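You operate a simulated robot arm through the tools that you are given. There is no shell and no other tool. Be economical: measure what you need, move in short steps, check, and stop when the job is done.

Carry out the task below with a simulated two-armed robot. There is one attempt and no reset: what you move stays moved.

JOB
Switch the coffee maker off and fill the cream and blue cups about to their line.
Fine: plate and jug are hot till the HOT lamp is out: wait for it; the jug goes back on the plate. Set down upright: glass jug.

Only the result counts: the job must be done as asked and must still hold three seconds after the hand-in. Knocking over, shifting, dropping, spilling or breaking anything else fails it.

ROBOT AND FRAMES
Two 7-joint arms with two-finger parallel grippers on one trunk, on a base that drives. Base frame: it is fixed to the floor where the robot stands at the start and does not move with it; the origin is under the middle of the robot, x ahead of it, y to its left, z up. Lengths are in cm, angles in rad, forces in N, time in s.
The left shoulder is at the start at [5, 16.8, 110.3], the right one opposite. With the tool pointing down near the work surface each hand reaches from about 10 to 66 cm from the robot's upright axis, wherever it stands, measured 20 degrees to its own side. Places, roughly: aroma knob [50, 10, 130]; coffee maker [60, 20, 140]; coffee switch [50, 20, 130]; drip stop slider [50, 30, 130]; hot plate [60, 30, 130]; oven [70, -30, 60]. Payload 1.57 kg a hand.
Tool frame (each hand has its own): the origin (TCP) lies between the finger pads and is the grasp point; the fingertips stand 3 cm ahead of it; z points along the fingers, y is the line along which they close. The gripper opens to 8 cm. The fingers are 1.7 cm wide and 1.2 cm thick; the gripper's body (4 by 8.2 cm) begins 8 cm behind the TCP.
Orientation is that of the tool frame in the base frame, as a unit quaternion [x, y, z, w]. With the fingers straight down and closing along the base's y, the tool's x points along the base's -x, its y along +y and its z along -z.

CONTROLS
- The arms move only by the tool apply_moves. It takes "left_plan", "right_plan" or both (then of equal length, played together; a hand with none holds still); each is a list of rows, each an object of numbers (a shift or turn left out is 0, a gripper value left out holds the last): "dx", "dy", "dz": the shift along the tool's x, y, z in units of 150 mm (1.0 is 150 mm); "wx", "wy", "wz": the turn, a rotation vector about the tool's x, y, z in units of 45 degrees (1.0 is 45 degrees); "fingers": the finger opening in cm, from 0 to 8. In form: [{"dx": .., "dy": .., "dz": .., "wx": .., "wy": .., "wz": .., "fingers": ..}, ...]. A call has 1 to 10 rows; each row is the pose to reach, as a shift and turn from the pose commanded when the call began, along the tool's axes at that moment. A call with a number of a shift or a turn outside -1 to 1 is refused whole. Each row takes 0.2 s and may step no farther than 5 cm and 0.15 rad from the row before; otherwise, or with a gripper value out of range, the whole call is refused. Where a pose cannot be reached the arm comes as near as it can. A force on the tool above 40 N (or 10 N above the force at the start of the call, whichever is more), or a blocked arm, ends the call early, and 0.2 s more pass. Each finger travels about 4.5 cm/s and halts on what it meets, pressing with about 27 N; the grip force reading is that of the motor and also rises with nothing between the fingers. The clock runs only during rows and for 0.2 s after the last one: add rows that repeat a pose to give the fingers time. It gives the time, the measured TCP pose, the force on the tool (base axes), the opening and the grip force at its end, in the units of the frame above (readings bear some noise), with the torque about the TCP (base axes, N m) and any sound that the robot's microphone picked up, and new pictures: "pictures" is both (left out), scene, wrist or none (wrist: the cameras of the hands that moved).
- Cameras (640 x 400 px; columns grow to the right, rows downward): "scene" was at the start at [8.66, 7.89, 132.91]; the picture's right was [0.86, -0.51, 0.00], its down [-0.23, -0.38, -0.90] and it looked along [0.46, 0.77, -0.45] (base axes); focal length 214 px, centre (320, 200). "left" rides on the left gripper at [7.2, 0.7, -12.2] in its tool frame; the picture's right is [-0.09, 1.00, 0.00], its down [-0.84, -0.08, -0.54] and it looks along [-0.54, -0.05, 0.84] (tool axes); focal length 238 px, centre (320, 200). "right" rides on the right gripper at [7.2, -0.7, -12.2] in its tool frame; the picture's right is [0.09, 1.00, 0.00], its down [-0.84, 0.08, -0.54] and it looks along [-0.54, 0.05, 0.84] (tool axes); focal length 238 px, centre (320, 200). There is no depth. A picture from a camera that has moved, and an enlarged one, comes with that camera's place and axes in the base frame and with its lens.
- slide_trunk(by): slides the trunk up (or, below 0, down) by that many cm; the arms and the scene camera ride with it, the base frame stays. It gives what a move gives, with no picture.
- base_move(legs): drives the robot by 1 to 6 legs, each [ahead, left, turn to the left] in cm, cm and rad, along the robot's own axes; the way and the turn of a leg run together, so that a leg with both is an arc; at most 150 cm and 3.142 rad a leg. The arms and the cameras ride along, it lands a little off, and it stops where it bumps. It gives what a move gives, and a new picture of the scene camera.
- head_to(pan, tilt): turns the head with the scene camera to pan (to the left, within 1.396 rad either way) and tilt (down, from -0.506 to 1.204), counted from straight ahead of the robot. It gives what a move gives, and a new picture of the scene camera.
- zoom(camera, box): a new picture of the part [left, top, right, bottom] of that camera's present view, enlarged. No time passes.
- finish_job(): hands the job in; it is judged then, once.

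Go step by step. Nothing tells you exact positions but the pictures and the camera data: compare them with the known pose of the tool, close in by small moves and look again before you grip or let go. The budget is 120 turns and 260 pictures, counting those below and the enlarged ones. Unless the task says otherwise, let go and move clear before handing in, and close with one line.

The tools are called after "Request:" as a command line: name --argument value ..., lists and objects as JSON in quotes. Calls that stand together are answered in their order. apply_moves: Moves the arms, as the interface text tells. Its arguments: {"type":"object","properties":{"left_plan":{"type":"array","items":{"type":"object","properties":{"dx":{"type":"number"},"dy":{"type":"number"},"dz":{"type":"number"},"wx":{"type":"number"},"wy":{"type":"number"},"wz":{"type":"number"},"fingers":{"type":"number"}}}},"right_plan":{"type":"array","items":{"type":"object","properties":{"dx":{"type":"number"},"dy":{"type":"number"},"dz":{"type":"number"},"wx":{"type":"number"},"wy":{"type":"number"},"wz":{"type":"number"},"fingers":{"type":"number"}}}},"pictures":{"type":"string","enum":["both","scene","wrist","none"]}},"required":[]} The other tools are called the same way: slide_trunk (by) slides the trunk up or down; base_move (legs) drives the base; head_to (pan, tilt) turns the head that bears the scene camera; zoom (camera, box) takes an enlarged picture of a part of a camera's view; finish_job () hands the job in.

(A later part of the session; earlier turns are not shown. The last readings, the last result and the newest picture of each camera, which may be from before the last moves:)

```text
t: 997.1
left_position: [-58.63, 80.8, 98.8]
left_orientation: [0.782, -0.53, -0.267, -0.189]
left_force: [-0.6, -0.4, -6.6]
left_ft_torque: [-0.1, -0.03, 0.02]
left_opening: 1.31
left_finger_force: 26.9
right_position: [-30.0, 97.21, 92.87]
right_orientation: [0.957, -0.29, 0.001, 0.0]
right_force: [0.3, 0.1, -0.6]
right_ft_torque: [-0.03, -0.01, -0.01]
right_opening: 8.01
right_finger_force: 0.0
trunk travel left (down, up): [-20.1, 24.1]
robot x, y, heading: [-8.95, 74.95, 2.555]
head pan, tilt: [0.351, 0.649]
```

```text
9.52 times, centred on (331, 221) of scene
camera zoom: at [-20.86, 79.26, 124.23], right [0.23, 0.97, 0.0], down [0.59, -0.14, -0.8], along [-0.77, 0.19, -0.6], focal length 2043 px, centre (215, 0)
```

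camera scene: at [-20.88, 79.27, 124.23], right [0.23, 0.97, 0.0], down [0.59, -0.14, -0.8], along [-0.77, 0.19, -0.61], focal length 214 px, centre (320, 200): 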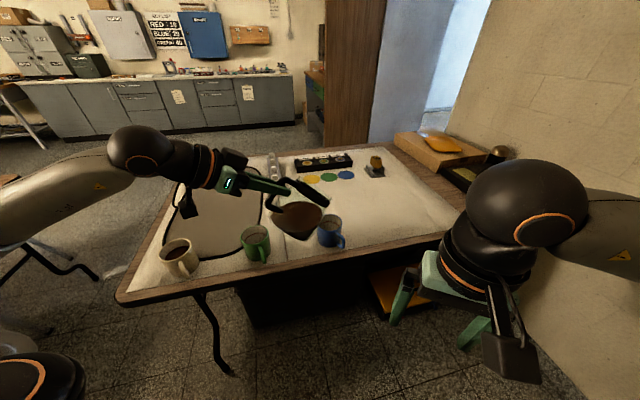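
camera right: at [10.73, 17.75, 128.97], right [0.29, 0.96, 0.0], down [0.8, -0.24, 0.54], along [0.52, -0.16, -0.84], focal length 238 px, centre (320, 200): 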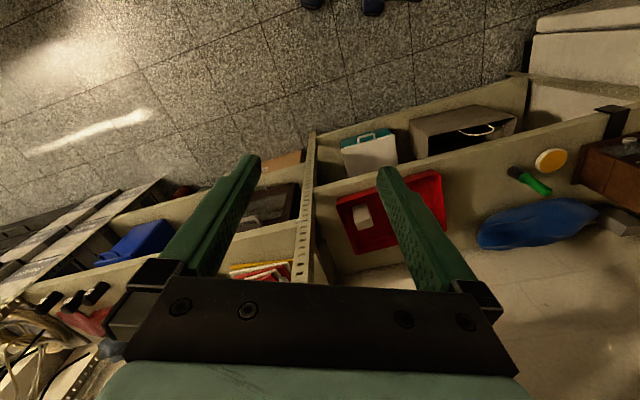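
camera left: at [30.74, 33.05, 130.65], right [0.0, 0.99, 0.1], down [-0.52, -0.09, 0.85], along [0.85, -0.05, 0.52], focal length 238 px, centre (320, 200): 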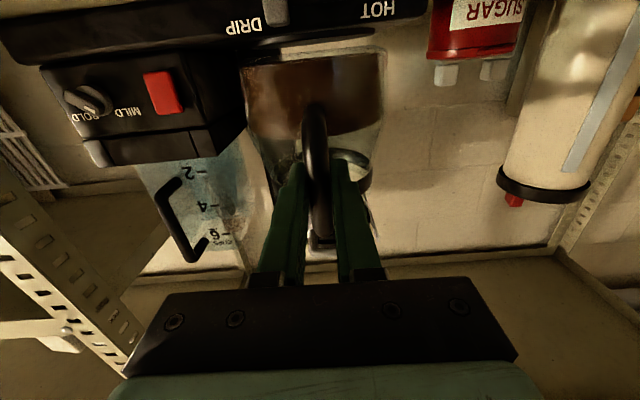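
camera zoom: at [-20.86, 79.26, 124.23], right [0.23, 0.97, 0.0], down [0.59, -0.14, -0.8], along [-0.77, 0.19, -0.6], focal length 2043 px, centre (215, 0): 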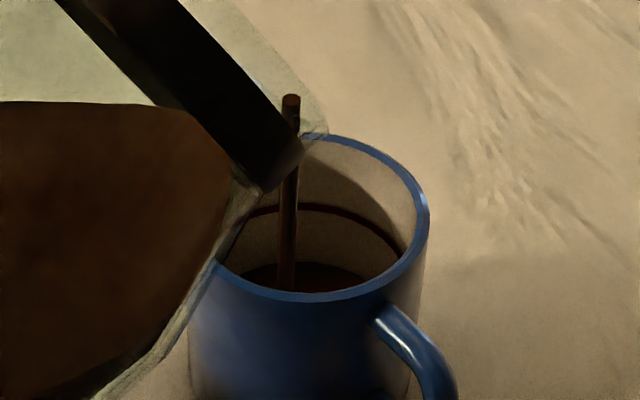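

About 1.9 cm below the line and rising. Holding a bit more.

Request:
apply_moves --left_plan '[{"dx": 0}, {"dx": 0}]' --pictures "none"

Request:
zoom --camera "scene" --box '[310, 200, 352, 242]'

```text
t: 997.7
left_position: [-58.61, 80.84, 98.99]
left_orientation: [0.782, -0.53, -0.267, -0.19]
left_force: [-0.1, -0.4, -6.3]
left_ft_torque: [-0.06, -0.03, 0.01]
left_opening: 1.35
left_finger_force: 26.3
right_position: [-29.86, 97.31, 92.85]
right_orientation: [0.957, -0.29, 0.001, 0.0]
right_force: [0.1, -0.7, 0.4]
right_ft_torque: [-0.01, 0.0, -0.01]
right_opening: 8.01
right_finger_force: 0.2
trunk travel left (down, up): [-20.1, 24.1]
robot x, y, heading: [-8.75, 75.04, 2.559]
head pan, tilt: [0.351, 0.649]
```

```text
9.52 times, centred on (331, 221) of scene
camera zoom: at [-20.86, 79.26, 124.23], right [0.23, 0.97, 0.0], down [0.59, -0.14, -0.8], along [-0.77, 0.19, -0.6], focal length 2043 px, centre (215, 0)
```

zoom: 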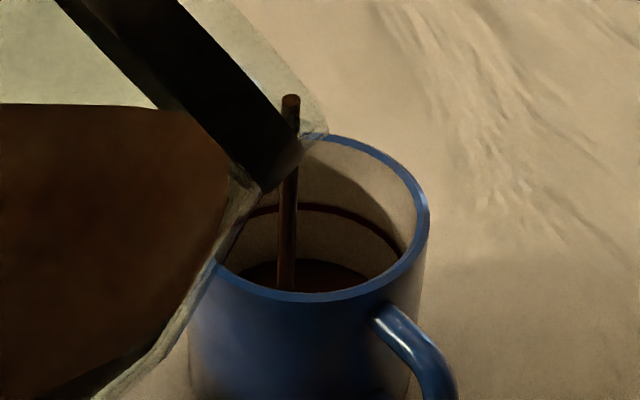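

The flow has nearly settled, so I'll tilt another 3°.

Request:
apply_moves --left_plan '[{"dx": -0.05, "wy": 0.067}, {"dx": -0.05, "wy": 0.067}]' --pictures "none"

Request:
zoom --camera "scene" --box '[310, 200, 352, 242]'

```text
t: 998.3
left_position: [-58.98, 81.41, 99.3]
left_orientation: [0.789, -0.535, -0.246, -0.176]
left_force: [0.0, 0.8, -5.4]
left_ft_torque: [-0.05, -0.03, -0.01]
left_opening: 1.34
left_finger_force: 27.3
right_position: [-29.91, 97.19, 92.86]
right_orientation: [0.957, -0.289, 0.0, 0.0]
right_force: [-0.3, -1.4, -1.0]
right_ft_torque: [-0.01, -0.01, -0.02]
right_opening: 8.0
right_finger_force: 0.1
trunk travel left (down, up): [-20.1, 24.1]
robot x, y, heading: [-9.04, 75.11, 2.554]
head pan, tilt: [0.351, 0.649]
```

```text
9.52 times, centred on (331, 221) of scene
camera zoom: at [-20.86, 79.26, 124.23], right [0.23, 0.97, 0.0], down [0.59, -0.14, -0.8], along [-0.77, 0.19, -0.6], focal length 2043 px, centre (215, 0)
```

zoom: 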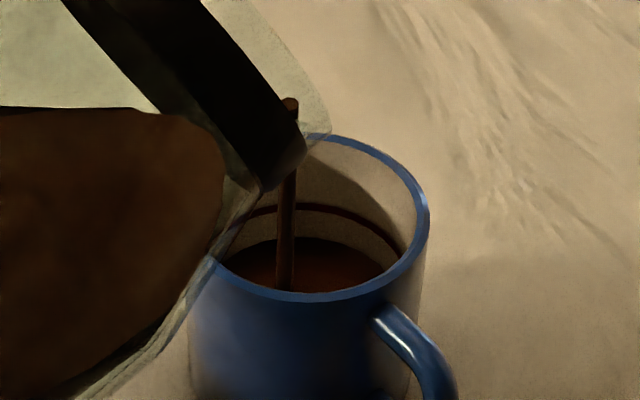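

About 1 cm to go. Holding one more moment.

Request:
apply_moves --left_plan '[{"dx": 0}]' --pictures "none"

Request:
zoom --camera "scene" --box '[310, 200, 352, 242]'

```text
t: 998.7
left_position: [-59.08, 81.3, 99.42]
left_orientation: [0.789, -0.534, -0.247, -0.175]
left_force: [0.6, 0.3, -5.1]
left_ft_torque: [-0.02, -0.01, -0.02]
left_opening: 1.35
left_finger_force: 27.5
right_position: [-29.91, 97.28, 92.87]
right_orientation: [0.957, -0.29, 0.001, 0.0]
right_force: [0.0, -0.4, -0.2]
right_ft_torque: [-0.01, 0.03, 0.02]
right_opening: 7.98
right_finger_force: 0.0
trunk travel left (down, up): [-20.1, 24.1]
robot x, y, heading: [-9.03, 74.85, 2.552]
head pan, tilt: [0.351, 0.649]
```

```text
9.52 times, centred on (331, 221) of scene
camera zoom: at [-20.86, 79.26, 124.23], right [0.23, 0.97, 0.0], down [0.59, -0.14, -0.8], along [-0.77, 0.19, -0.6], focal length 2043 px, centre (215, 0)
```

zoom: 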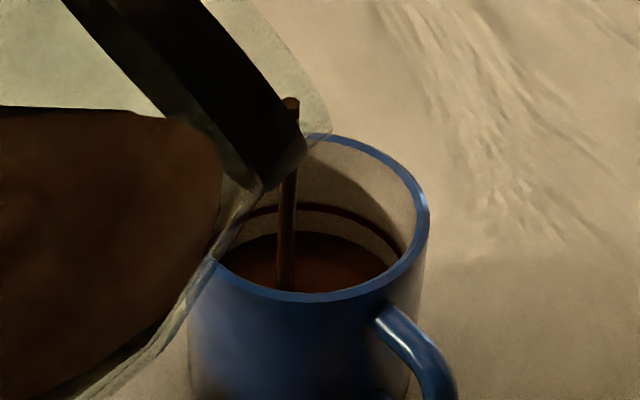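

Roughly 0.9 cm to go; another 2.5° of tilt.

Request:
apply_moves --left_plan '[{"dx": -0.042, "wy": 0.055}]' --pictures "none"

Request:
zoom --camera "scene" --box '[310, 200, 352, 242]'

```text
t: 999.1
left_position: [-59.14, 81.9, 99.67]
left_orientation: [0.794, -0.539, -0.229, -0.164]
left_force: [-0.1, -0.3, -5.2]
left_ft_torque: [-0.01, 0.03, 0.04]
left_opening: 1.35
left_finger_force: 26.8
right_position: [-29.95, 97.25, 92.86]
right_orientation: [0.957, -0.29, 0.001, 0.0]
right_force: [0.2, -0.1, 0.1]
right_ft_torque: [0.01, 0.02, 0.01]
right_opening: 7.98
right_finger_force: 0.0
trunk travel left (down, up): [-20.1, 24.1]
robot x, y, heading: [-8.89, 74.94, 2.554]
head pan, tilt: [0.351, 0.649]
```

```text
9.52 times, centred on (331, 221) of scene
camera zoom: at [-20.85, 79.27, 124.23], right [0.23, 0.97, 0.0], down [0.59, -0.14, -0.8], along [-0.77, 0.19, -0.6], focal length 2043 px, centre (215, 0)
```

zoom: 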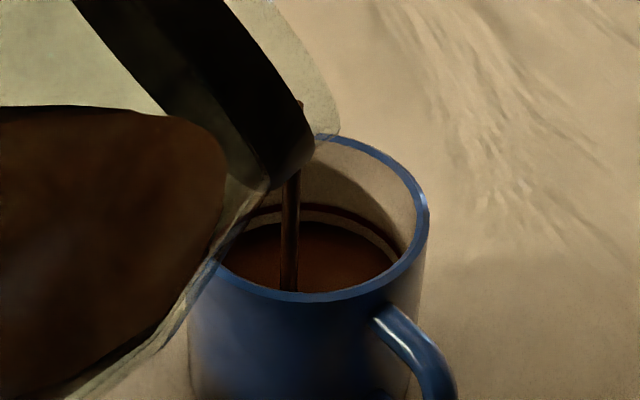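

About 0.5 cm to go, still flowing. One more hold.

Request:
apply_moves --left_plan '[{"dx": 0}]' --pictures "none"

Request:
zoom --camera "scene" --box '[310, 200, 352, 242]'

```text
t: 999.5
left_position: [-59.19, 81.85, 99.61]
left_orientation: [0.794, -0.538, -0.229, -0.164]
left_force: [0.4, 0.1, -5.2]
left_ft_torque: [0.0, 0.0, -0.01]
left_opening: 1.33
left_finger_force: 26.1
right_position: [-29.78, 97.26, 92.77]
right_orientation: [0.957, -0.29, 0.0, 0.0]
right_force: [0.1, -0.5, 0.6]
right_ft_torque: [0.01, 0.0, 0.02]
right_opening: 8.0
right_finger_force: 0.1
trunk travel left (down, up): [-20.1, 24.1]
robot x, y, heading: [-9.02, 75.36, 2.554]
head pan, tilt: [0.351, 0.649]
```

```text
9.52 times, centred on (331, 221) of scene
camera zoom: at [-20.85, 79.25, 124.23], right [0.23, 0.97, 0.0], down [0.59, -0.14, -0.8], along [-0.77, 0.19, -0.6], focal length 2043 px, centre (215, 0)
```

zoom: 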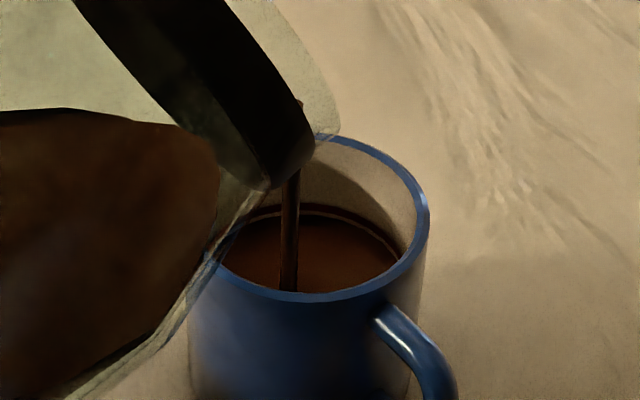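

Nearly there: a short hold and then tilt back.

Request:
apply_moves --left_plan '[{"dx": 0}, {"dx": 0}, {"dx": 0.06, "dz": -0.03, "wy": -0.19}, {"dx": 0.135, "dz": -0.09, "wy": -0.38}, {"dx": 0.11, "dz": -0.24, "wy": -0.56}, {"dx": 0.08, "dz": -0.3, "wy": -0.72}]' --pictures "scene"

Request:
zoom --camera "scene" --box '[315, 208, 347, 240]'

```text
t: 1000.9
left_position: [-58.03, 78.77, 102.64]
left_orientation: [0.699, -0.472, -0.442, -0.307]
left_force: [0.8, -0.4, -5.7]
left_ft_torque: [-0.26, -0.1, -0.01]
left_opening: 1.34
left_finger_force: 26.8
right_position: [-29.81, 97.32, 92.87]
right_orientation: [0.957, -0.29, 0.001, 0.0]
right_force: [-0.4, 0.4, 0.1]
right_ft_torque: [0.01, 0.0, 0.0]
right_opening: 8.02
right_finger_force: 0.1
trunk travel left (down, up): [-20.1, 24.1]
robot x, y, heading: [-9.18, 75.04, 2.556]
head pan, tilt: [0.351, 0.649]
camera scene: at [-20.83, 79.26, 124.24], right [0.23, 0.97, 0.0], down [0.59, -0.14, -0.8], along [-0.77, 0.19, -0.6], focal length 214 px, centre (320, 200)
```

scene: 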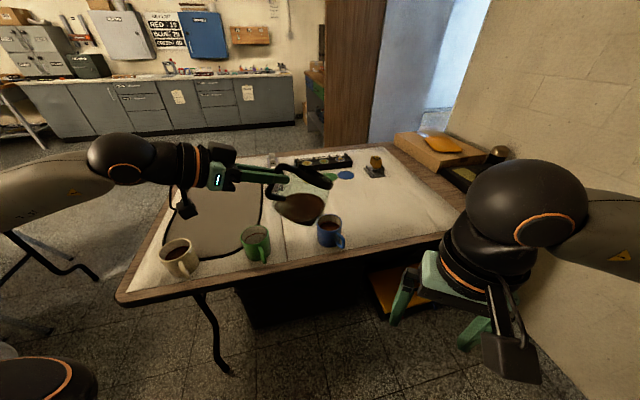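

```text
12.50 times, centred on (331, 224) of scene
camera zoom: at [-20.83, 79.26, 124.24], right [0.23, 0.97, 0.0], down [0.59, -0.14, -0.8], along [-0.77, 0.19, -0.6], focal length 2681 px, centre (182, -100)
```

zoom: 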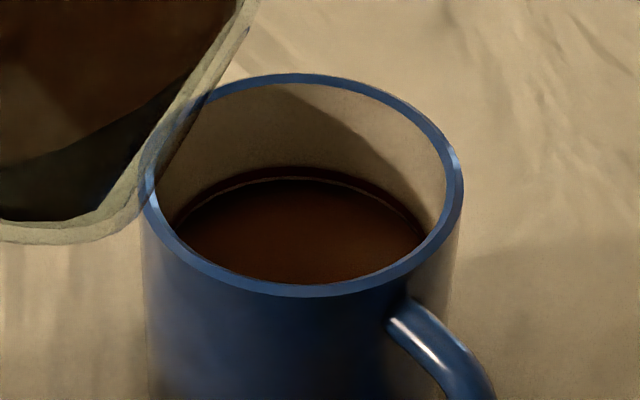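

Both cups are at their lines. Now I'll bring the jug upright, raise it, and drive away from the table.

Request:
apply_moves --left_plan '[{"dx": -0.14, "dz": -0.08, "wy": -0.11}, {"dx": -0.28, "dz": -0.16, "wy": -0.22}, {"dx": -0.42, "dz": -0.24, "wy": -0.33}, {"dx": -0.56, "dz": -0.32, "wy": -0.44}, {"dx": -0.7, "dz": -0.4, "wy": -0.555}]' --pictures "none"

Request:
slide_trunk --by 24

Request:
base_move --legs '[[0, 0, 0.58], [20, 50, 0]]'

```text
t: 1002.1
left_position: [-57.65, 77.34, 114.95]
left_orientation: [0.586, -0.393, -0.583, -0.402]
left_force: [-0.1, 0.0, -6.0]
left_ft_torque: [-0.37, -0.09, 0.0]
left_opening: 1.33
left_finger_force: 27.0
right_position: [-29.93, 97.14, 92.94]
right_orientation: [0.957, -0.29, 0.001, 0.001]
right_force: [0.7, 0.2, 0.2]
right_ft_torque: [0.01, -0.02, -0.04]
right_opening: 8.02
right_finger_force: 0.1
trunk travel left (down, up): [-20.1, 24.1]
robot x, y, heading: [-9.1, 74.81, 2.553]
head pan, tilt: [0.351, 0.649]
```

```text
t: 1004.6
left_position: [-57.67, 77.31, 138.91]
left_orientation: [0.587, -0.392, -0.583, -0.402]
left_force: [-0.3, 0.7, -5.1]
left_ft_torque: [-0.4, -0.19, 0.04]
left_opening: 1.32
left_finger_force: 26.6
right_position: [-30.01, 97.33, 116.78]
right_orientation: [0.957, -0.29, 0.001, 0.0]
right_force: [-0.3, 0.1, -0.3]
right_ft_torque: [0.01, -0.01, -0.02]
right_opening: 7.99
right_finger_force: 0.1
trunk travel left (down, up): [-44.1, 0.1]
robot x, y, heading: [-8.88, 75.34, 2.555]
head pan, tilt: [0.351, 0.649]
```

```text
t: 1009.4
left_position: [-69.08, -2.16, 138.84]
left_orientation: [0.677, -0.201, -0.676, -0.211]
left_force: [0.3, 0.1, -5.6]
left_ft_torque: [-0.22, -0.33, -0.01]
left_opening: 1.34
left_finger_force: 27.5
right_position: [-57.56, 29.92, 116.91]
right_orientation: [1.0, 0.007, 0.001, 0.0]
right_force: [0.3, -1.2, 0.6]
right_ft_torque: [0.05, 0.0, 0.0]
right_opening: 8.0
right_finger_force: 0.1
trunk travel left (down, up): [-44.1, 0.1]
robot x, y, heading: [-28.01, 23.74, -3.122]
head pan, tilt: [0.351, 0.649]
camera scene: at [-40.0, 20.23, 148.23], right [-0.36, 0.93, 0.0], down [0.56, 0.22, -0.8], along [-0.74, -0.28, -0.61], focal length 214 px, centre (320, 200)
```

scene: 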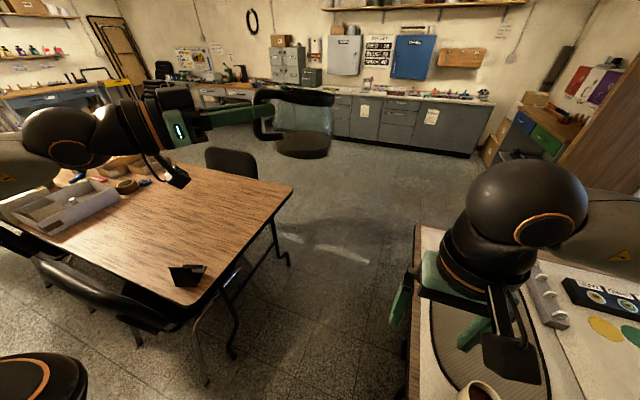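

Clear of the table. I'll yaw the jug back to its original direction relative to the robot.

Request:
apply_moves --left_plan '[{"dy": -0.03, "dz": 0.09, "wx": -0.16}, {"dy": -0.06, "dz": 0.18, "wx": -0.33}, {"dy": -0.09, "dz": 0.27, "wx": -0.5}, {"dy": -0.12, "dz": 0.36, "wx": -0.67}, {"dy": -0.15, "dz": 0.45, "wx": -0.83}, {"dy": -0.17, "dz": 0.535, "wx": -1.0}]' --pictures "none"

Request:
apply_moves --left_plan '[{"wx": -0.13}, {"wx": -0.26}, {"wx": -0.26}]' --pictures "none"

Request:
base_move --legs '[[0, 0, -1.75], [0, 0, -1.75]]'

```text
t: 1010.8
left_position: [-74.33, 4.61, 138.86]
left_orientation: [0.707, 0.072, -0.701, 0.064]
left_force: [-0.1, 0.5, -5.4]
left_ft_torque: [0.09, -0.4, 0.03]
left_opening: 1.34
left_finger_force: 27.3
left hand out of reach, approached as far as the arm can: row 1
right_position: [-57.68, 29.93, 116.83]
right_orientation: [1.0, 0.007, 0.001, 0.001]
right_force: [0.7, 0.5, 0.0]
right_ft_torque: [0.01, 0.01, -0.01]
right_opening: 8.01
right_finger_force: 0.0
trunk travel left (down, up): [-44.1, 0.1]
robot x, y, heading: [-27.72, 23.05, -3.124]
head pan, tilt: [0.351, 0.649]
```

```text
t: 1011.6
left_position: [-74.41, 4.38, 138.85]
left_orientation: [0.697, 0.144, -0.689, 0.136]
left_force: [-0.1, -0.3, -5.5]
left_ft_torque: [0.18, -0.37, -0.05]
left_opening: 1.35
left_finger_force: 26.7
right_position: [-57.81, 29.86, 116.73]
right_orientation: [1.0, 0.007, 0.001, 0.0]
right_force: [0.1, -0.8, 0.3]
right_ft_torque: [0.0, -0.01, -0.01]
right_opening: 8.0
right_finger_force: 0.1
trunk travel left (down, up): [-44.1, 0.1]
robot x, y, heading: [-27.88, 23.31, -3.125]
head pan, tilt: [0.351, 0.649]
```

```text
t: 1020.5
left_position: [22.5, 23.37, 138.97]
left_orientation: [-0.007, 0.711, 0.001, 0.704]
left_force: [-0.2, -0.6, -6.6]
left_ft_torque: [-0.01, 0.42, -0.04]
left_opening: 1.33
left_finger_force: 27.1
right_position: [-2.64, 6.25, 116.88]
right_orientation: [0.186, 0.983, 0.001, -0.001]
right_force: [0.2, 0.0, 0.2]
right_ft_torque: [0.01, -0.02, -0.04]
right_opening: 8.01
right_finger_force: 0.1
trunk travel left (down, up): [-44.1, 0.1]
robot x, y, heading: [-28.01, 23.16, -0.372]
head pan, tilt: [0.351, 0.649]
camera scene: at [-15.37, 21.81, 148.23], right [-0.02, -1.0, 0.0], down [-0.6, 0.01, -0.8], along [0.8, -0.02, -0.6], focal length 214 px, centre (320, 200)
```

scene: 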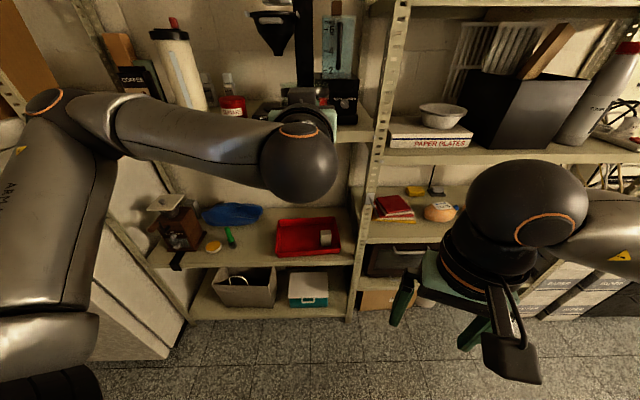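

Facing the coffee maker again. I'll move sideways first, then approach partly and check alignment.

Request:
base_move --legs '[[-3.3, 8.4, 0], [15.8, 6.2, 0]]'

Request:
head_to --pan 0.5 --tilt 0.3

Request:
zoom --camera "scene" --box '[240, 90, 440, 230]'

Request:
zoom --camera "left" --box '[0, 0, 640, 400]'

```text
t: 1022.7
left_position: [38.69, 32.7, 138.99]
left_orientation: [-0.008, 0.71, -0.002, 0.704]
left_force: [0.7, 1.2, 3.6]
left_ft_torque: [0.11, -0.74, 0.03]
left_opening: 1.34
left_finger_force: 26.4
right_position: [13.71, 15.35, 116.71]
right_orientation: [0.186, 0.983, -0.001, 0.0]
right_force: [-0.7, -0.6, 0.5]
right_ft_torque: [-0.04, -0.01, 0.01]
right_opening: 7.99
right_finger_force: 0.1
trunk travel left (down, up): [-44.1, 0.1]
robot x, y, heading: [-11.3, 32.83, -0.375]
head pan, tilt: [0.351, 0.649]
camera scene: at [0.98, 31.08, 148.25], right [-0.02, -1.0, 0.0], down [-0.6, 0.01, -0.8], along [0.8, -0.02, -0.6], focal length 214 px, centre (320, 200)
```

scene: 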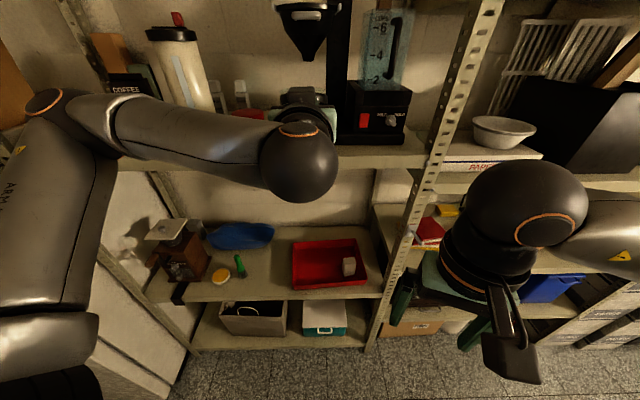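

```text
t: 1023.5
left_position: [38.92, 32.6, 139.13]
left_orientation: [-0.007, 0.709, -0.001, 0.705]
left_force: [-1.1, 1.3, -0.9]
left_ft_torque: [0.07, -0.17, 0.1]
left_opening: 1.36
left_finger_force: 27.2
right_position: [13.8, 15.47, 116.78]
right_orientation: [0.185, 0.983, 0.0, -0.001]
right_force: [0.1, 0.6, 0.9]
right_ft_torque: [0.02, 0.01, 0.0]
right_opening: 8.04
right_finger_force: 0.1
trunk travel left (down, up): [-44.1, 0.1]
robot x, y, heading: [-11.26, 32.8, -0.373]
head pan, tilt: [0.499, 0.3]
camera scene: at [1.56, 32.44, 151.41], right [0.13, -0.99, 0.0], down [-0.29, -0.04, -0.96], along [0.95, 0.12, -0.3], focal length 214 px, centre (320, 200)
```

scene: 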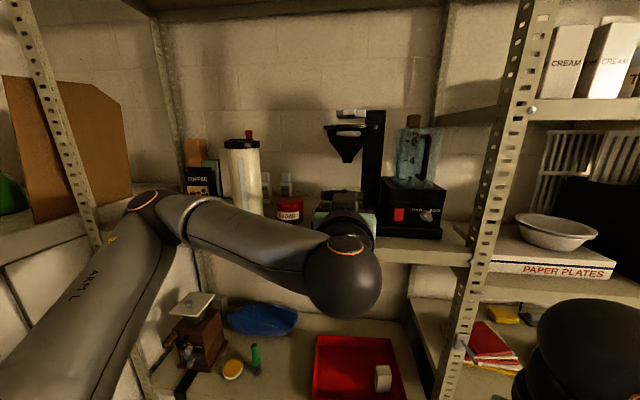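

```text
2.86 times, centred on (340, 160) of scene
camera zoom: at [1.56, 32.44, 151.41], right [0.13, -0.99, 0.0], down [-0.29, -0.04, -0.96], along [0.95, 0.12, -0.3], focal length 613 px, centre (263, 314)
```

zoom: 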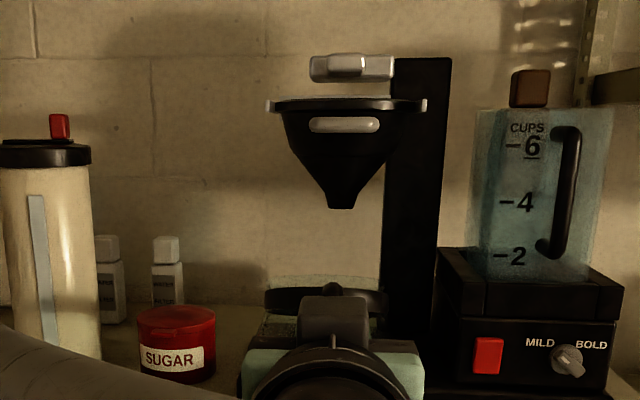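

```text
1.00 times, centred on (320, 200) of left (not enlarged: the box is as wide or as high as the picture)
camera zoom: at [26.73, 33.06, 132.07], right [-0.01, 1.0, 0.08], down [-0.54, -0.07, 0.84], along [0.84, -0.04, 0.53], focal length 238 px, centre (320, 200)
```

zoom: 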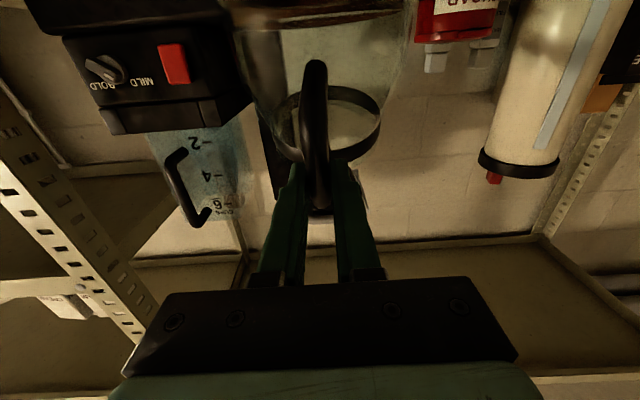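

The jug seems to have touched the machine's base edge and is tilted in the grip. I'll raise it and back away at once to inspect.

Request:
apply_moves --left_plan '[{"dx": -0.08}, {"dx": -0.16}, {"dx": -0.26}, {"dx": -0.26}]' --pictures "none"

Request:
base_move --legs '[[-9.3, -3.7, 0]]'

Request:
zoom --camera "left" --box '[0, 0, 640, 400]'

Request:
zoom --camera "scene" --box '[240, 90, 440, 230]'

```text
t: 1024.5
left_position: [39.09, 32.68, 142.97]
left_orientation: [-0.007, 0.71, -0.001, 0.704]
left_force: [-0.2, -0.9, -5.4]
left_ft_torque: [-0.03, 0.33, -0.02]
left_opening: 1.33
left_finger_force: 27.3
right_position: [13.81, 15.43, 116.72]
right_orientation: [0.185, 0.983, 0.001, -0.002]
right_force: [-0.1, -0.6, -0.1]
right_ft_torque: [0.03, 0.04, 0.02]
right_opening: 8.01
right_finger_force: 0.0
trunk travel left (down, up): [-44.1, 0.1]
robot x, y, heading: [-11.22, 32.8, -0.377]
head pan, tilt: [0.499, 0.3]
```

```text
t: 1025.7
left_position: [28.95, 32.59, 142.99]
left_orientation: [-0.007, 0.71, -0.001, 0.705]
left_force: [-0.3, 0.1, -5.1]
left_ft_torque: [-0.02, 0.33, 0.02]
left_opening: 1.33
left_finger_force: 27.6
right_position: [3.66, 15.5, 116.8]
right_orientation: [0.186, 0.982, 0.0, 0.0]
right_force: [-0.3, -0.5, 0.3]
right_ft_torque: [0.01, 0.03, 0.01]
right_opening: 8.02
right_finger_force: 0.0
trunk travel left (down, up): [-44.1, 0.1]
robot x, y, heading: [-21.87, 32.85, -0.374]
head pan, tilt: [0.499, 0.3]
camera scene: at [-8.53, 32.43, 151.41], right [0.13, -0.99, 0.0], down [-0.29, -0.04, -0.96], along [0.95, 0.12, -0.3], focal length 214 px, centre (320, 200)
```

scene: 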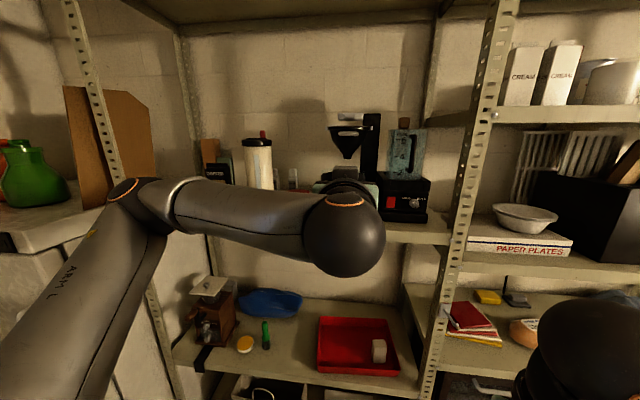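

```text
1.00 times, centred on (320, 200) of left (not enlarged: the box is as wide or as high as the picture)
camera zoom: at [16.82, 33.08, 135.98], right [-0.01, 1.0, 0.08], down [-0.54, -0.07, 0.84], along [0.84, -0.04, 0.53], focal length 238 px, centre (320, 200)
```

zoom: 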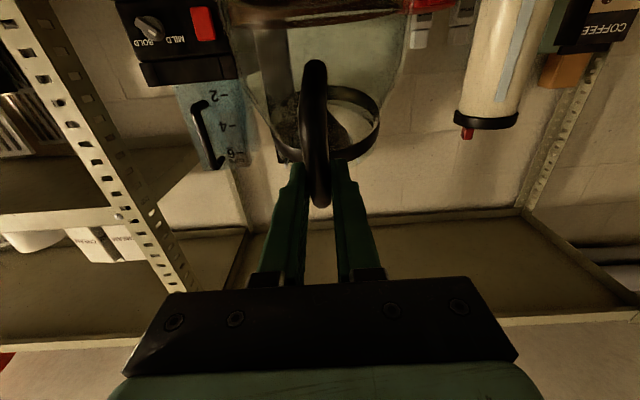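

```text
2.86 times, centred on (340, 160) of scene
camera zoom: at [-8.53, 32.43, 151.41], right [0.13, -0.99, 0.0], down [-0.29, -0.04, -0.96], along [0.95, 0.12, -0.3], focal length 613 px, centre (263, 314)
```

zoom: 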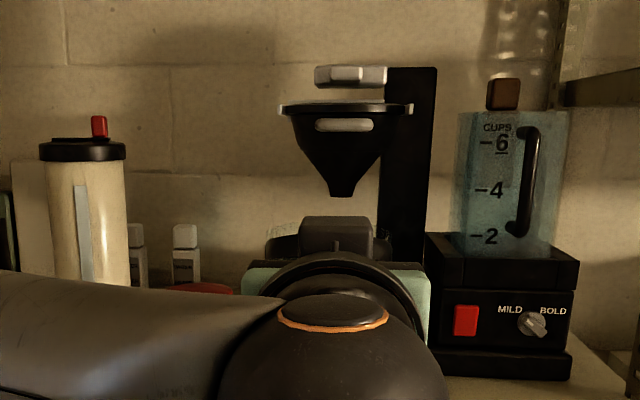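

The handle seems to have slid in the grip, and the jug's tilt is unclear. I'll yaw the hand so the head camera sees the jug from the side.

Request:
apply_moves --left_plan '[{"wx": 0.16}, {"wx": 0.33}, {"wx": 0.5}, {"wx": 0.67}, {"wx": 0.83}, {"wx": 1.0}]' --pictures "scene"

Request:
zoom --camera "scene" --box '[290, 130, 450, 250]'

```text
t: 1027.1
left_position: [28.95, 32.69, 142.88]
left_orientation: [0.264, 0.655, -0.273, 0.653]
left_force: [0.7, -0.2, -4.6]
left_ft_torque: [0.22, 0.28, 0.01]
left_opening: 1.36
left_finger_force: 27.1
right_position: [3.81, 15.57, 116.74]
right_orientation: [0.186, 0.983, 0.001, -0.001]
right_force: [0.1, 0.0, -0.5]
right_ft_torque: [-0.01, -0.03, -0.02]
right_opening: 8.0
right_finger_force: 0.0
trunk travel left (down, up): [-44.1, 0.1]
robot x, y, heading: [-21.55, 32.43, -0.377]
head pan, tilt: [0.499, 0.3]
camera scene: at [-8.45, 32.47, 151.41], right [0.13, -0.99, 0.0], down [-0.29, -0.04, -0.96], along [0.95, 0.12, -0.3], focal length 214 px, centre (320, 200)
```

scene: 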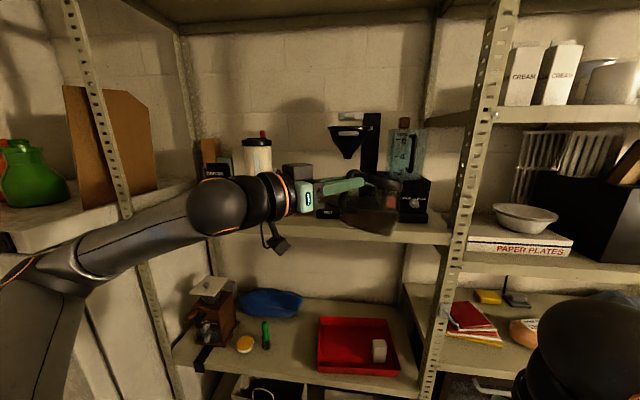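

```text
3.33 times, centred on (370, 190) of scene
camera zoom: at [-8.45, 32.47, 151.41], right [0.13, -0.99, 0.0], down [-0.29, -0.04, -0.96], along [0.95, 0.12, -0.3], focal length 715 px, centre (153, 233)
```

zoom: 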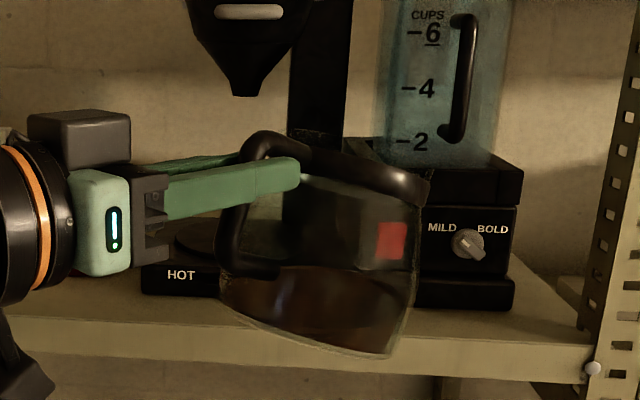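

The jug has slipped to about 20° forward in the grip. I'll pitch the hand up 20° to bring it upright and verify from the side.

Request:
apply_moves --left_plan '[{"wy": -0.15}, {"wy": -0.3}, {"wy": -0.44}, {"wy": -0.44}]' --pictures "none"

Request:
zoom --camera "scene" --box '[290, 130, 450, 250]'

```text
t: 1028.1
left_position: [29.03, 32.77, 142.93]
left_orientation: [0.211, 0.534, -0.313, 0.757]
left_force: [0.3, -0.3, -4.8]
left_ft_torque: [0.33, 0.32, 0.0]
left_opening: 1.35
left_finger_force: 27.0
right_position: [3.68, 15.6, 116.92]
right_orientation: [0.185, 0.983, 0.001, -0.001]
right_force: [0.2, 0.1, -0.9]
right_ft_torque: [-0.04, 0.0, 0.0]
right_opening: 8.0
right_finger_force: 0.0
trunk travel left (down, up): [-44.1, 0.1]
robot x, y, heading: [-21.56, 32.76, -0.377]
head pan, tilt: [0.499, 0.3]
```

```text
3.33 times, centred on (370, 190) of scene
camera zoom: at [-8.47, 32.55, 151.41], right [0.13, -0.99, 0.0], down [-0.29, -0.04, -0.96], along [0.95, 0.12, -0.3], focal length 715 px, centre (153, 233)
```

zoom: 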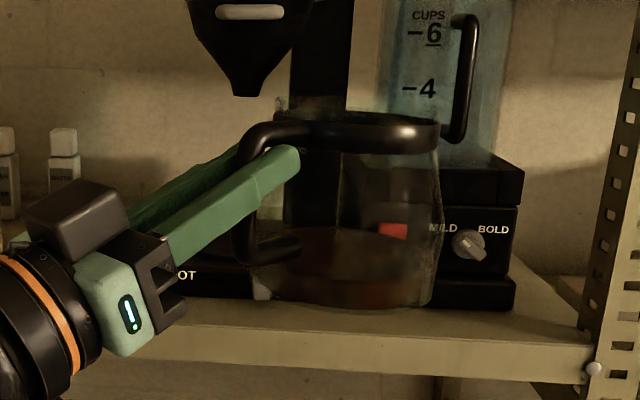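

The jug is now upright. I'll yaw the hand back to face +x (about the vertical), then approach a bit.

Request:
apply_moves --left_plan '[{"wx": -0.156, "wz": 0.057}, {"wx": -0.313, "wz": 0.114}, {"wx": -0.47, "wz": 0.171}, {"wx": -0.626, "wz": 0.228}, {"wx": -0.783, "wz": 0.285}, {"wx": -0.94, "wz": 0.342}]' --pictures "none"

Request:
base_move --legs '[[11.2, 4.3, 0]]'

Request:
zoom --camera "left" --box '[0, 0, 640, 400]'

Request:
zoom --camera "scene" --box '[240, 90, 440, 230]'

```text
t: 1029.5
left_position: [31.17, 45.71, 144.87]
left_orientation: [0.092, 0.566, -0.139, 0.807]
left_force: [0.1, -0.7, -4.7]
left_ft_torque: [0.12, 0.43, -0.01]
left_opening: 1.34
left_finger_force: 26.6
left hand out of reach, approached as far as the arm can: row 1, 2, 3, 4, 5, 6
right_position: [3.51, 15.39, 116.92]
right_orientation: [0.186, 0.983, 0.001, -0.001]
right_force: [0.2, -0.2, -0.8]
right_ft_torque: [0.03, 0.03, -0.02]
right_opening: 8.02
right_finger_force: 0.0
trunk travel left (down, up): [-44.1, 0.1]
robot x, y, heading: [-21.63, 32.64, -0.374]
head pan, tilt: [0.499, 0.3]
```

```text
t: 1030.7
left_position: [43.22, 45.83, 144.95]
left_orientation: [0.091, 0.567, -0.139, 0.807]
left_force: [0.8, -0.2, -5.5]
left_ft_torque: [0.17, 0.4, -0.02]
left_opening: 1.36
left_finger_force: 27.3
right_position: [15.68, 15.37, 116.82]
right_orientation: [0.185, 0.983, 0.001, -0.002]
right_force: [0.5, 0.3, -0.1]
right_ft_torque: [-0.01, 0.0, -0.02]
right_opening: 8.0
right_finger_force: 0.0
trunk travel left (down, up): [-44.1, 0.1]
robot x, y, heading: [-9.98, 32.44, -0.37]
head pan, tilt: [0.499, 0.3]
camera scene: at [3.51, 32.39, 151.4], right [0.13, -0.99, 0.0], down [-0.29, -0.04, -0.95], along [0.95, 0.12, -0.3], focal length 214 px, centre (320, 200)
```

scene: 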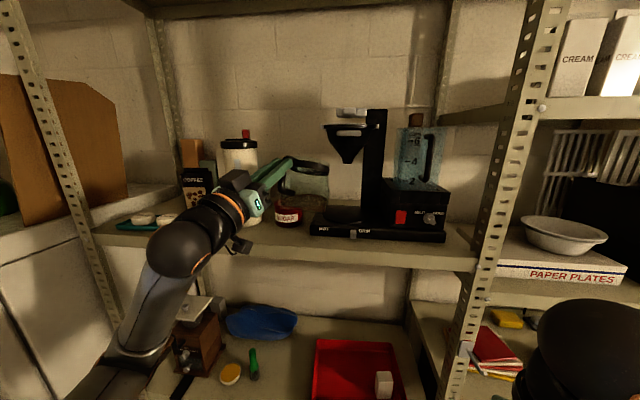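

```text
1.00 times, centred on (320, 200) of left (not enlarged: the box is as wide or as high as the picture)
camera zoom: at [35.03, 49.22, 134.06], right [0.3, 0.95, 0.08], down [-0.77, 0.19, 0.6], along [0.56, -0.24, 0.79], focal length 238 px, centre (320, 200)
```

zoom: 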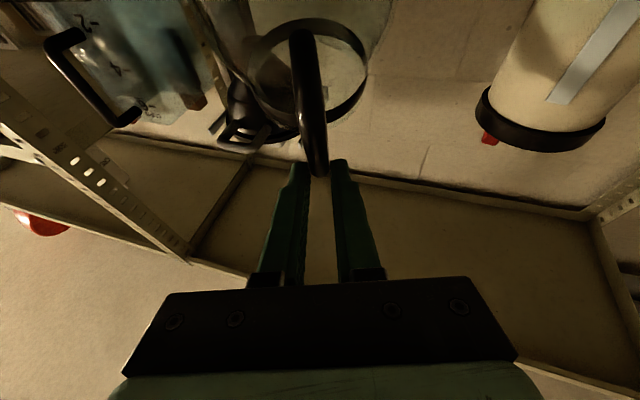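

```text
2.86 times, centred on (340, 160) of scene
camera zoom: at [3.51, 32.39, 151.4], right [0.13, -0.99, 0.0], down [-0.29, -0.04, -0.95], along [0.95, 0.12, -0.3], focal length 613 px, centre (263, 314)
```

zoom: 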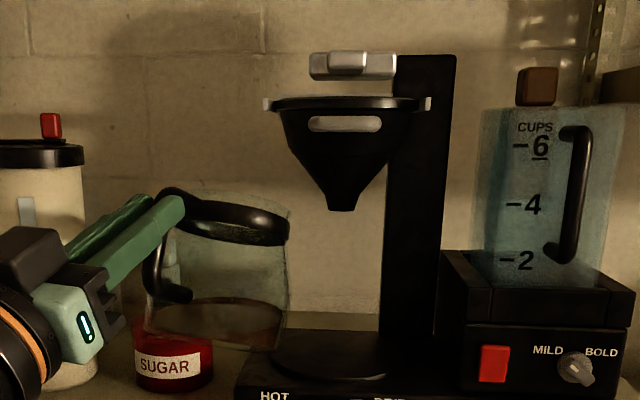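

The arm hit a limit and the hand wandered left. I'll back the base away first, then move the arm to a more extended, central pose.

Request:
base_move --legs '[[-15.8, -6.1, 0]]'

Request:
apply_moves --left_plan '[{"dx": 0.07, "dy": -0.14, "dz": 0.09}, {"dx": 0.14, "dy": -0.27, "dz": 0.18}, {"dx": 0.21, "dy": -0.4, "dz": 0.26}, {"dx": 0.28, "dy": -0.54, "dz": 0.35}, {"dx": 0.35, "dy": -0.67, "dz": 0.44}, {"dx": 0.416, "dy": -0.807, "dz": 0.527}]' --pictures "scene"

```text
t: 1032.2
left_position: [26.57, 45.67, 144.94]
left_orientation: [0.092, 0.566, -0.14, 0.807]
left_force: [0.3, -0.4, -5.8]
left_ft_torque: [0.14, 0.46, 0.02]
left_opening: 1.34
left_finger_force: 27.2
right_position: [-0.96, 15.27, 116.87]
right_orientation: [0.186, 0.983, 0.0, -0.001]
right_force: [-1.5, 0.4, 0.1]
right_ft_torque: [-0.01, -0.03, -0.02]
right_opening: 8.01
right_finger_force: 0.0
trunk travel left (down, up): [-44.1, 0.1]
robot x, y, heading: [-26.08, 32.51, -0.368]
head pan, tilt: [0.499, 0.3]
camera scene: at [-13.14, 32.27, 151.42], right [0.13, -0.99, 0.0], down [-0.29, -0.04, -0.96], along [0.95, 0.12, -0.3], focal length 214 px, centre (320, 200)
```

scene: 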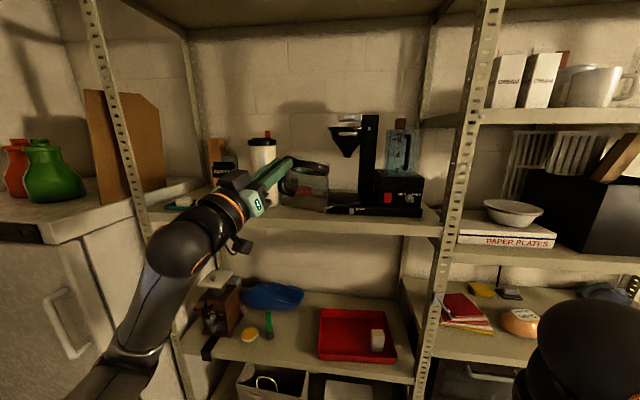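

```text
t: 1033.5
left_position: [30.19, 44.68, 146.07]
left_orientation: [0.092, 0.567, -0.139, 0.807]
left_force: [-0.5, 0.5, -5.4]
left_ft_torque: [0.2, 0.44, 0.0]
left_opening: 1.35
left_finger_force: 27.2
left hand out of reach, approached as far as the arm can: row 1, 2, 3, 4, 5, 6
right_position: [-0.99, 15.3, 116.81]
right_orientation: [0.185, 0.983, 0.0, -0.001]
right_force: [-0.4, 0.2, -0.1]
right_ft_torque: [-0.04, -0.01, 0.0]
right_opening: 8.02
right_finger_force: 0.1
trunk travel left (down, up): [-44.1, 0.1]
robot x, y, heading: [-26.04, 32.63, -0.374]
head pan, tilt: [0.499, 0.3]
camera scene: at [-13.19, 32.41, 151.43], right [0.13, -0.99, 0.0], down [-0.29, -0.04, -0.96], along [0.95, 0.12, -0.3], focal length 214 px, centre (320, 200)
```

scene: 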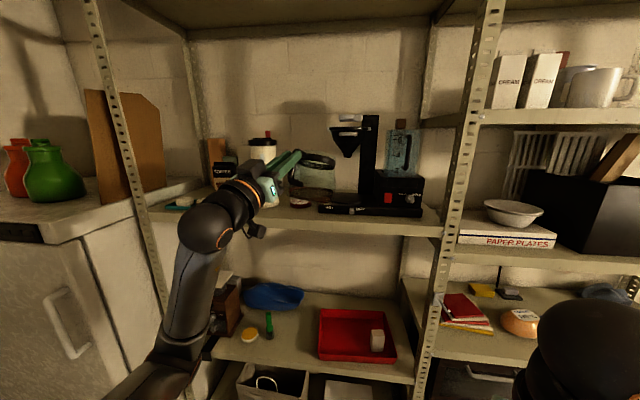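

The arm is at a joint limit with this yaw. The jug can go back with the handle angled a bit to the left, which suits the arm, so I'll turn the hand to that relative yaw and centre it.

Request:
apply_moves --left_plan '[{"wx": 0.17, "wz": -0.06}, {"wx": 0.34, "wz": -0.12}, {"wx": 0.527, "wz": -0.192}, {"wx": 0.527, "wz": -0.192, "dx": 0.03, "dy": -0.2}, {"wx": 0.527, "wz": -0.192, "dx": 0.07, "dy": -0.4}, {"wx": 0.527, "wz": -0.192, "dx": 0.11, "dy": -0.6}, {"wx": 0.527, "wz": -0.192, "dx": 0.15, "dy": -0.787}]' --pictures "scene"

Request:
zoom --camera "scene" --box '[240, 110, 440, 250]'

```text
refused: row 3 steps farther than a row can; nothing moved
```

```text
2.86 times, centred on (340, 180) of scene
camera zoom: at [-13.19, 32.41, 151.43], right [0.13, -0.99, 0.0], down [-0.29, -0.04, -0.96], along [0.95, 0.12, -0.3], focal length 613 px, centre (263, 257)
```

zoom: 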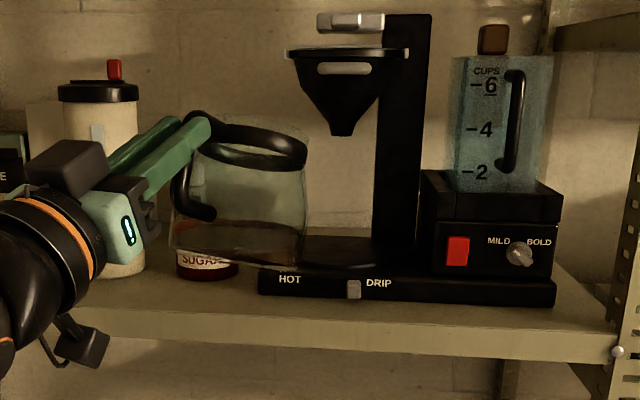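

I'll split the turn into smaller rows.

Request:
apply_moves --left_plan '[{"wx": 0.132, "wz": -0.048}, {"wx": 0.264, "wz": -0.096}, {"wx": 0.395, "wz": -0.144}, {"wx": 0.527, "wz": -0.192}, {"wx": 0.527, "wz": -0.192, "dx": 0.03, "dy": -0.2}, {"wx": 0.527, "wz": -0.192, "dx": 0.07, "dy": -0.4}, {"wx": 0.527, "wz": -0.192, "dx": 0.11, "dy": -0.6}, {"wx": 0.527, "wz": -0.192, "dx": 0.15, "dy": -0.787}]' --pictures "scene"

Request:
zoom --camera "scene" --box '[240, 110, 440, 250]'

```text
t: 1035.3
left_position: [26.56, 32.91, 144.8]
left_orientation: [0.213, 0.531, -0.312, 0.759]
left_force: [0.1, -1.1, -5.1]
left_ft_torque: [0.35, 0.26, 0.01]
left_opening: 1.34
left_finger_force: 26.8
right_position: [-0.87, 15.18, 116.73]
right_orientation: [0.187, 0.982, 0.001, -0.001]
right_force: [0.1, -0.9, -0.5]
right_ft_torque: [0.0, 0.02, -0.01]
right_opening: 8.02
right_finger_force: 0.1
trunk travel left (down, up): [-44.1, 0.1]
robot x, y, heading: [-25.55, 32.7, -0.376]
head pan, tilt: [0.499, 0.3]
camera scene: at [-13.04, 32.19, 151.41], right [0.13, -0.99, 0.0], down [-0.29, -0.04, -0.96], along [0.95, 0.12, -0.3], focal length 214 px, centre (320, 200)
```

scene: 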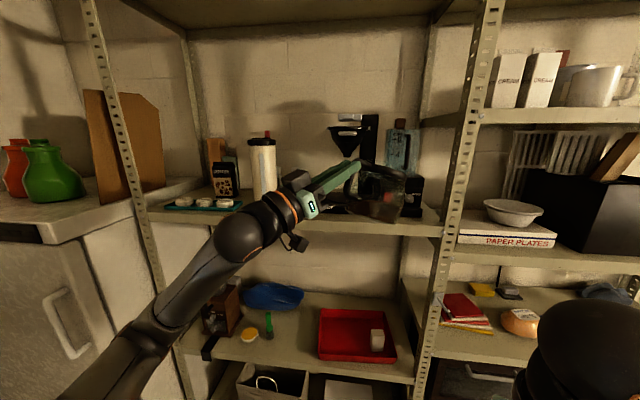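

```text
2.86 times, centred on (340, 180) of scene
camera zoom: at [-13.04, 32.19, 151.41], right [0.13, -0.99, 0.0], down [-0.29, -0.04, -0.96], along [0.95, 0.12, -0.3], focal length 613 px, centre (263, 257)
```

zoom: 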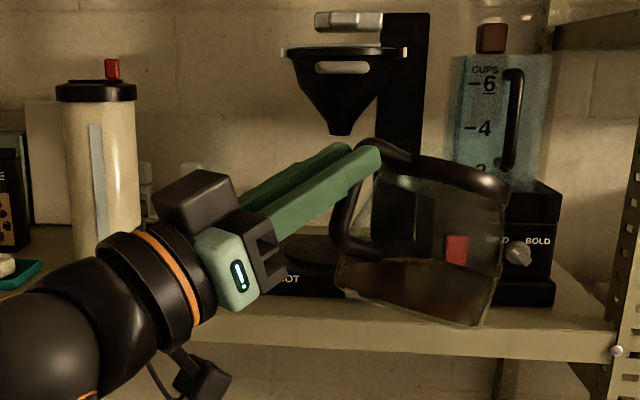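

The jug keeps creeping forward in the grip, but the plate will square it up as I lower it. I'll turn the base to heading 0 and move to just in front of the plate.

Request:
base_move --legs '[[0, 0, 0.376], [0, -15.8, 0], [14, 0, 0]]'

Request:
zoom --camera "scene" --box '[200, 90, 400, 240]'

```text
t: 1038.8
left_position: [36.82, 36.87, 144.81]
left_orientation: [0.108, 0.562, -0.163, 0.804]
left_force: [-0.6, -0.2, -6.2]
left_ft_torque: [0.19, 0.33, 0.0]
left_opening: 1.34
left_finger_force: 26.8
right_position: [17.96, 10.27, 116.82]
right_orientation: [-0.004, 1.0, 0.001, -0.001]
right_force: [0.4, -0.3, -0.4]
right_ft_torque: [0.03, 0.02, 0.01]
right_opening: 8.0
right_finger_force: 0.1
trunk travel left (down, up): [-44.1, 0.1]
robot x, y, heading: [-11.62, 17.17, 0.011]
head pan, tilt: [0.499, 0.3]
camera scene: at [0.3, 21.43, 151.4], right [0.49, -0.87, 0.0], down [-0.26, -0.14, -0.95], along [0.83, 0.47, -0.3], focal length 214 px, centre (320, 200)
```

scene: 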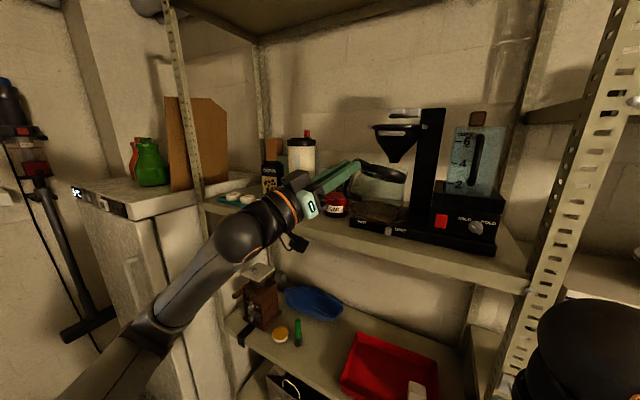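

```text
2.67 times, centred on (300, 165) of scene
camera zoom: at [0.3, 21.43, 151.4], right [0.49, -0.87, 0.0], down [-0.26, -0.14, -0.95], along [0.83, 0.47, -0.3], focal length 572 px, centre (373, 293)
```

zoom: 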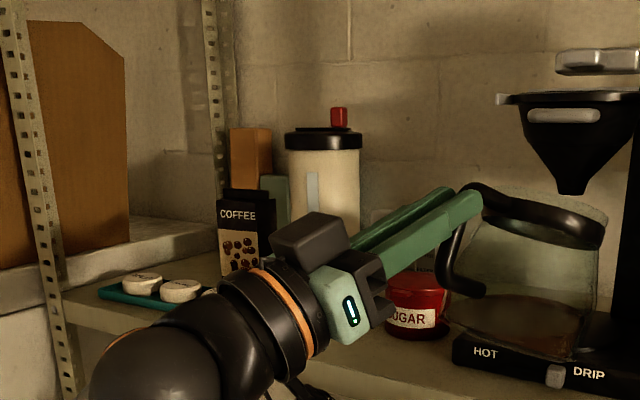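

The tilt is about 20° and stable. I'll pitch up 12° more to reduce it before going in.

Request:
apply_moves --left_plan '[{"wy": -0.09}, {"wy": -0.18}, {"wy": -0.27}]' --pictures "none"

Request:
zoom --camera "scene" --box '[300, 100, 460, 240]'

```text
t: 1039.6
left_position: [36.8, 36.97, 144.65]
left_orientation: [0.09, 0.474, -0.172, 0.859]
left_force: [-0.2, -0.2, -5.8]
left_ft_torque: [0.22, 0.49, -0.03]
left_opening: 1.33
left_finger_force: 27.3
right_position: [17.65, 10.26, 116.83]
right_orientation: [-0.005, 1.0, 0.0, 0.0]
right_force: [0.6, -0.8, 0.5]
right_ft_torque: [0.01, 0.02, -0.02]
right_opening: 8.01
right_finger_force: 0.1
trunk travel left (down, up): [-44.1, 0.1]
robot x, y, heading: [-11.81, 16.92, 0.009]
head pan, tilt: [0.499, 0.3]
```

```text
2.86 times, centred on (380, 170) of scene
camera zoom: at [0.2, 21.41, 151.41], right [0.49, -0.87, 0.0], down [-0.26, -0.14, -0.96], along [0.83, 0.47, -0.3], focal length 613 px, centre (149, 286)
```

zoom: 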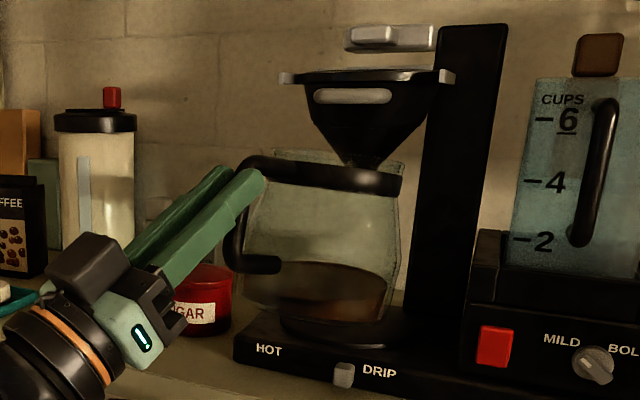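

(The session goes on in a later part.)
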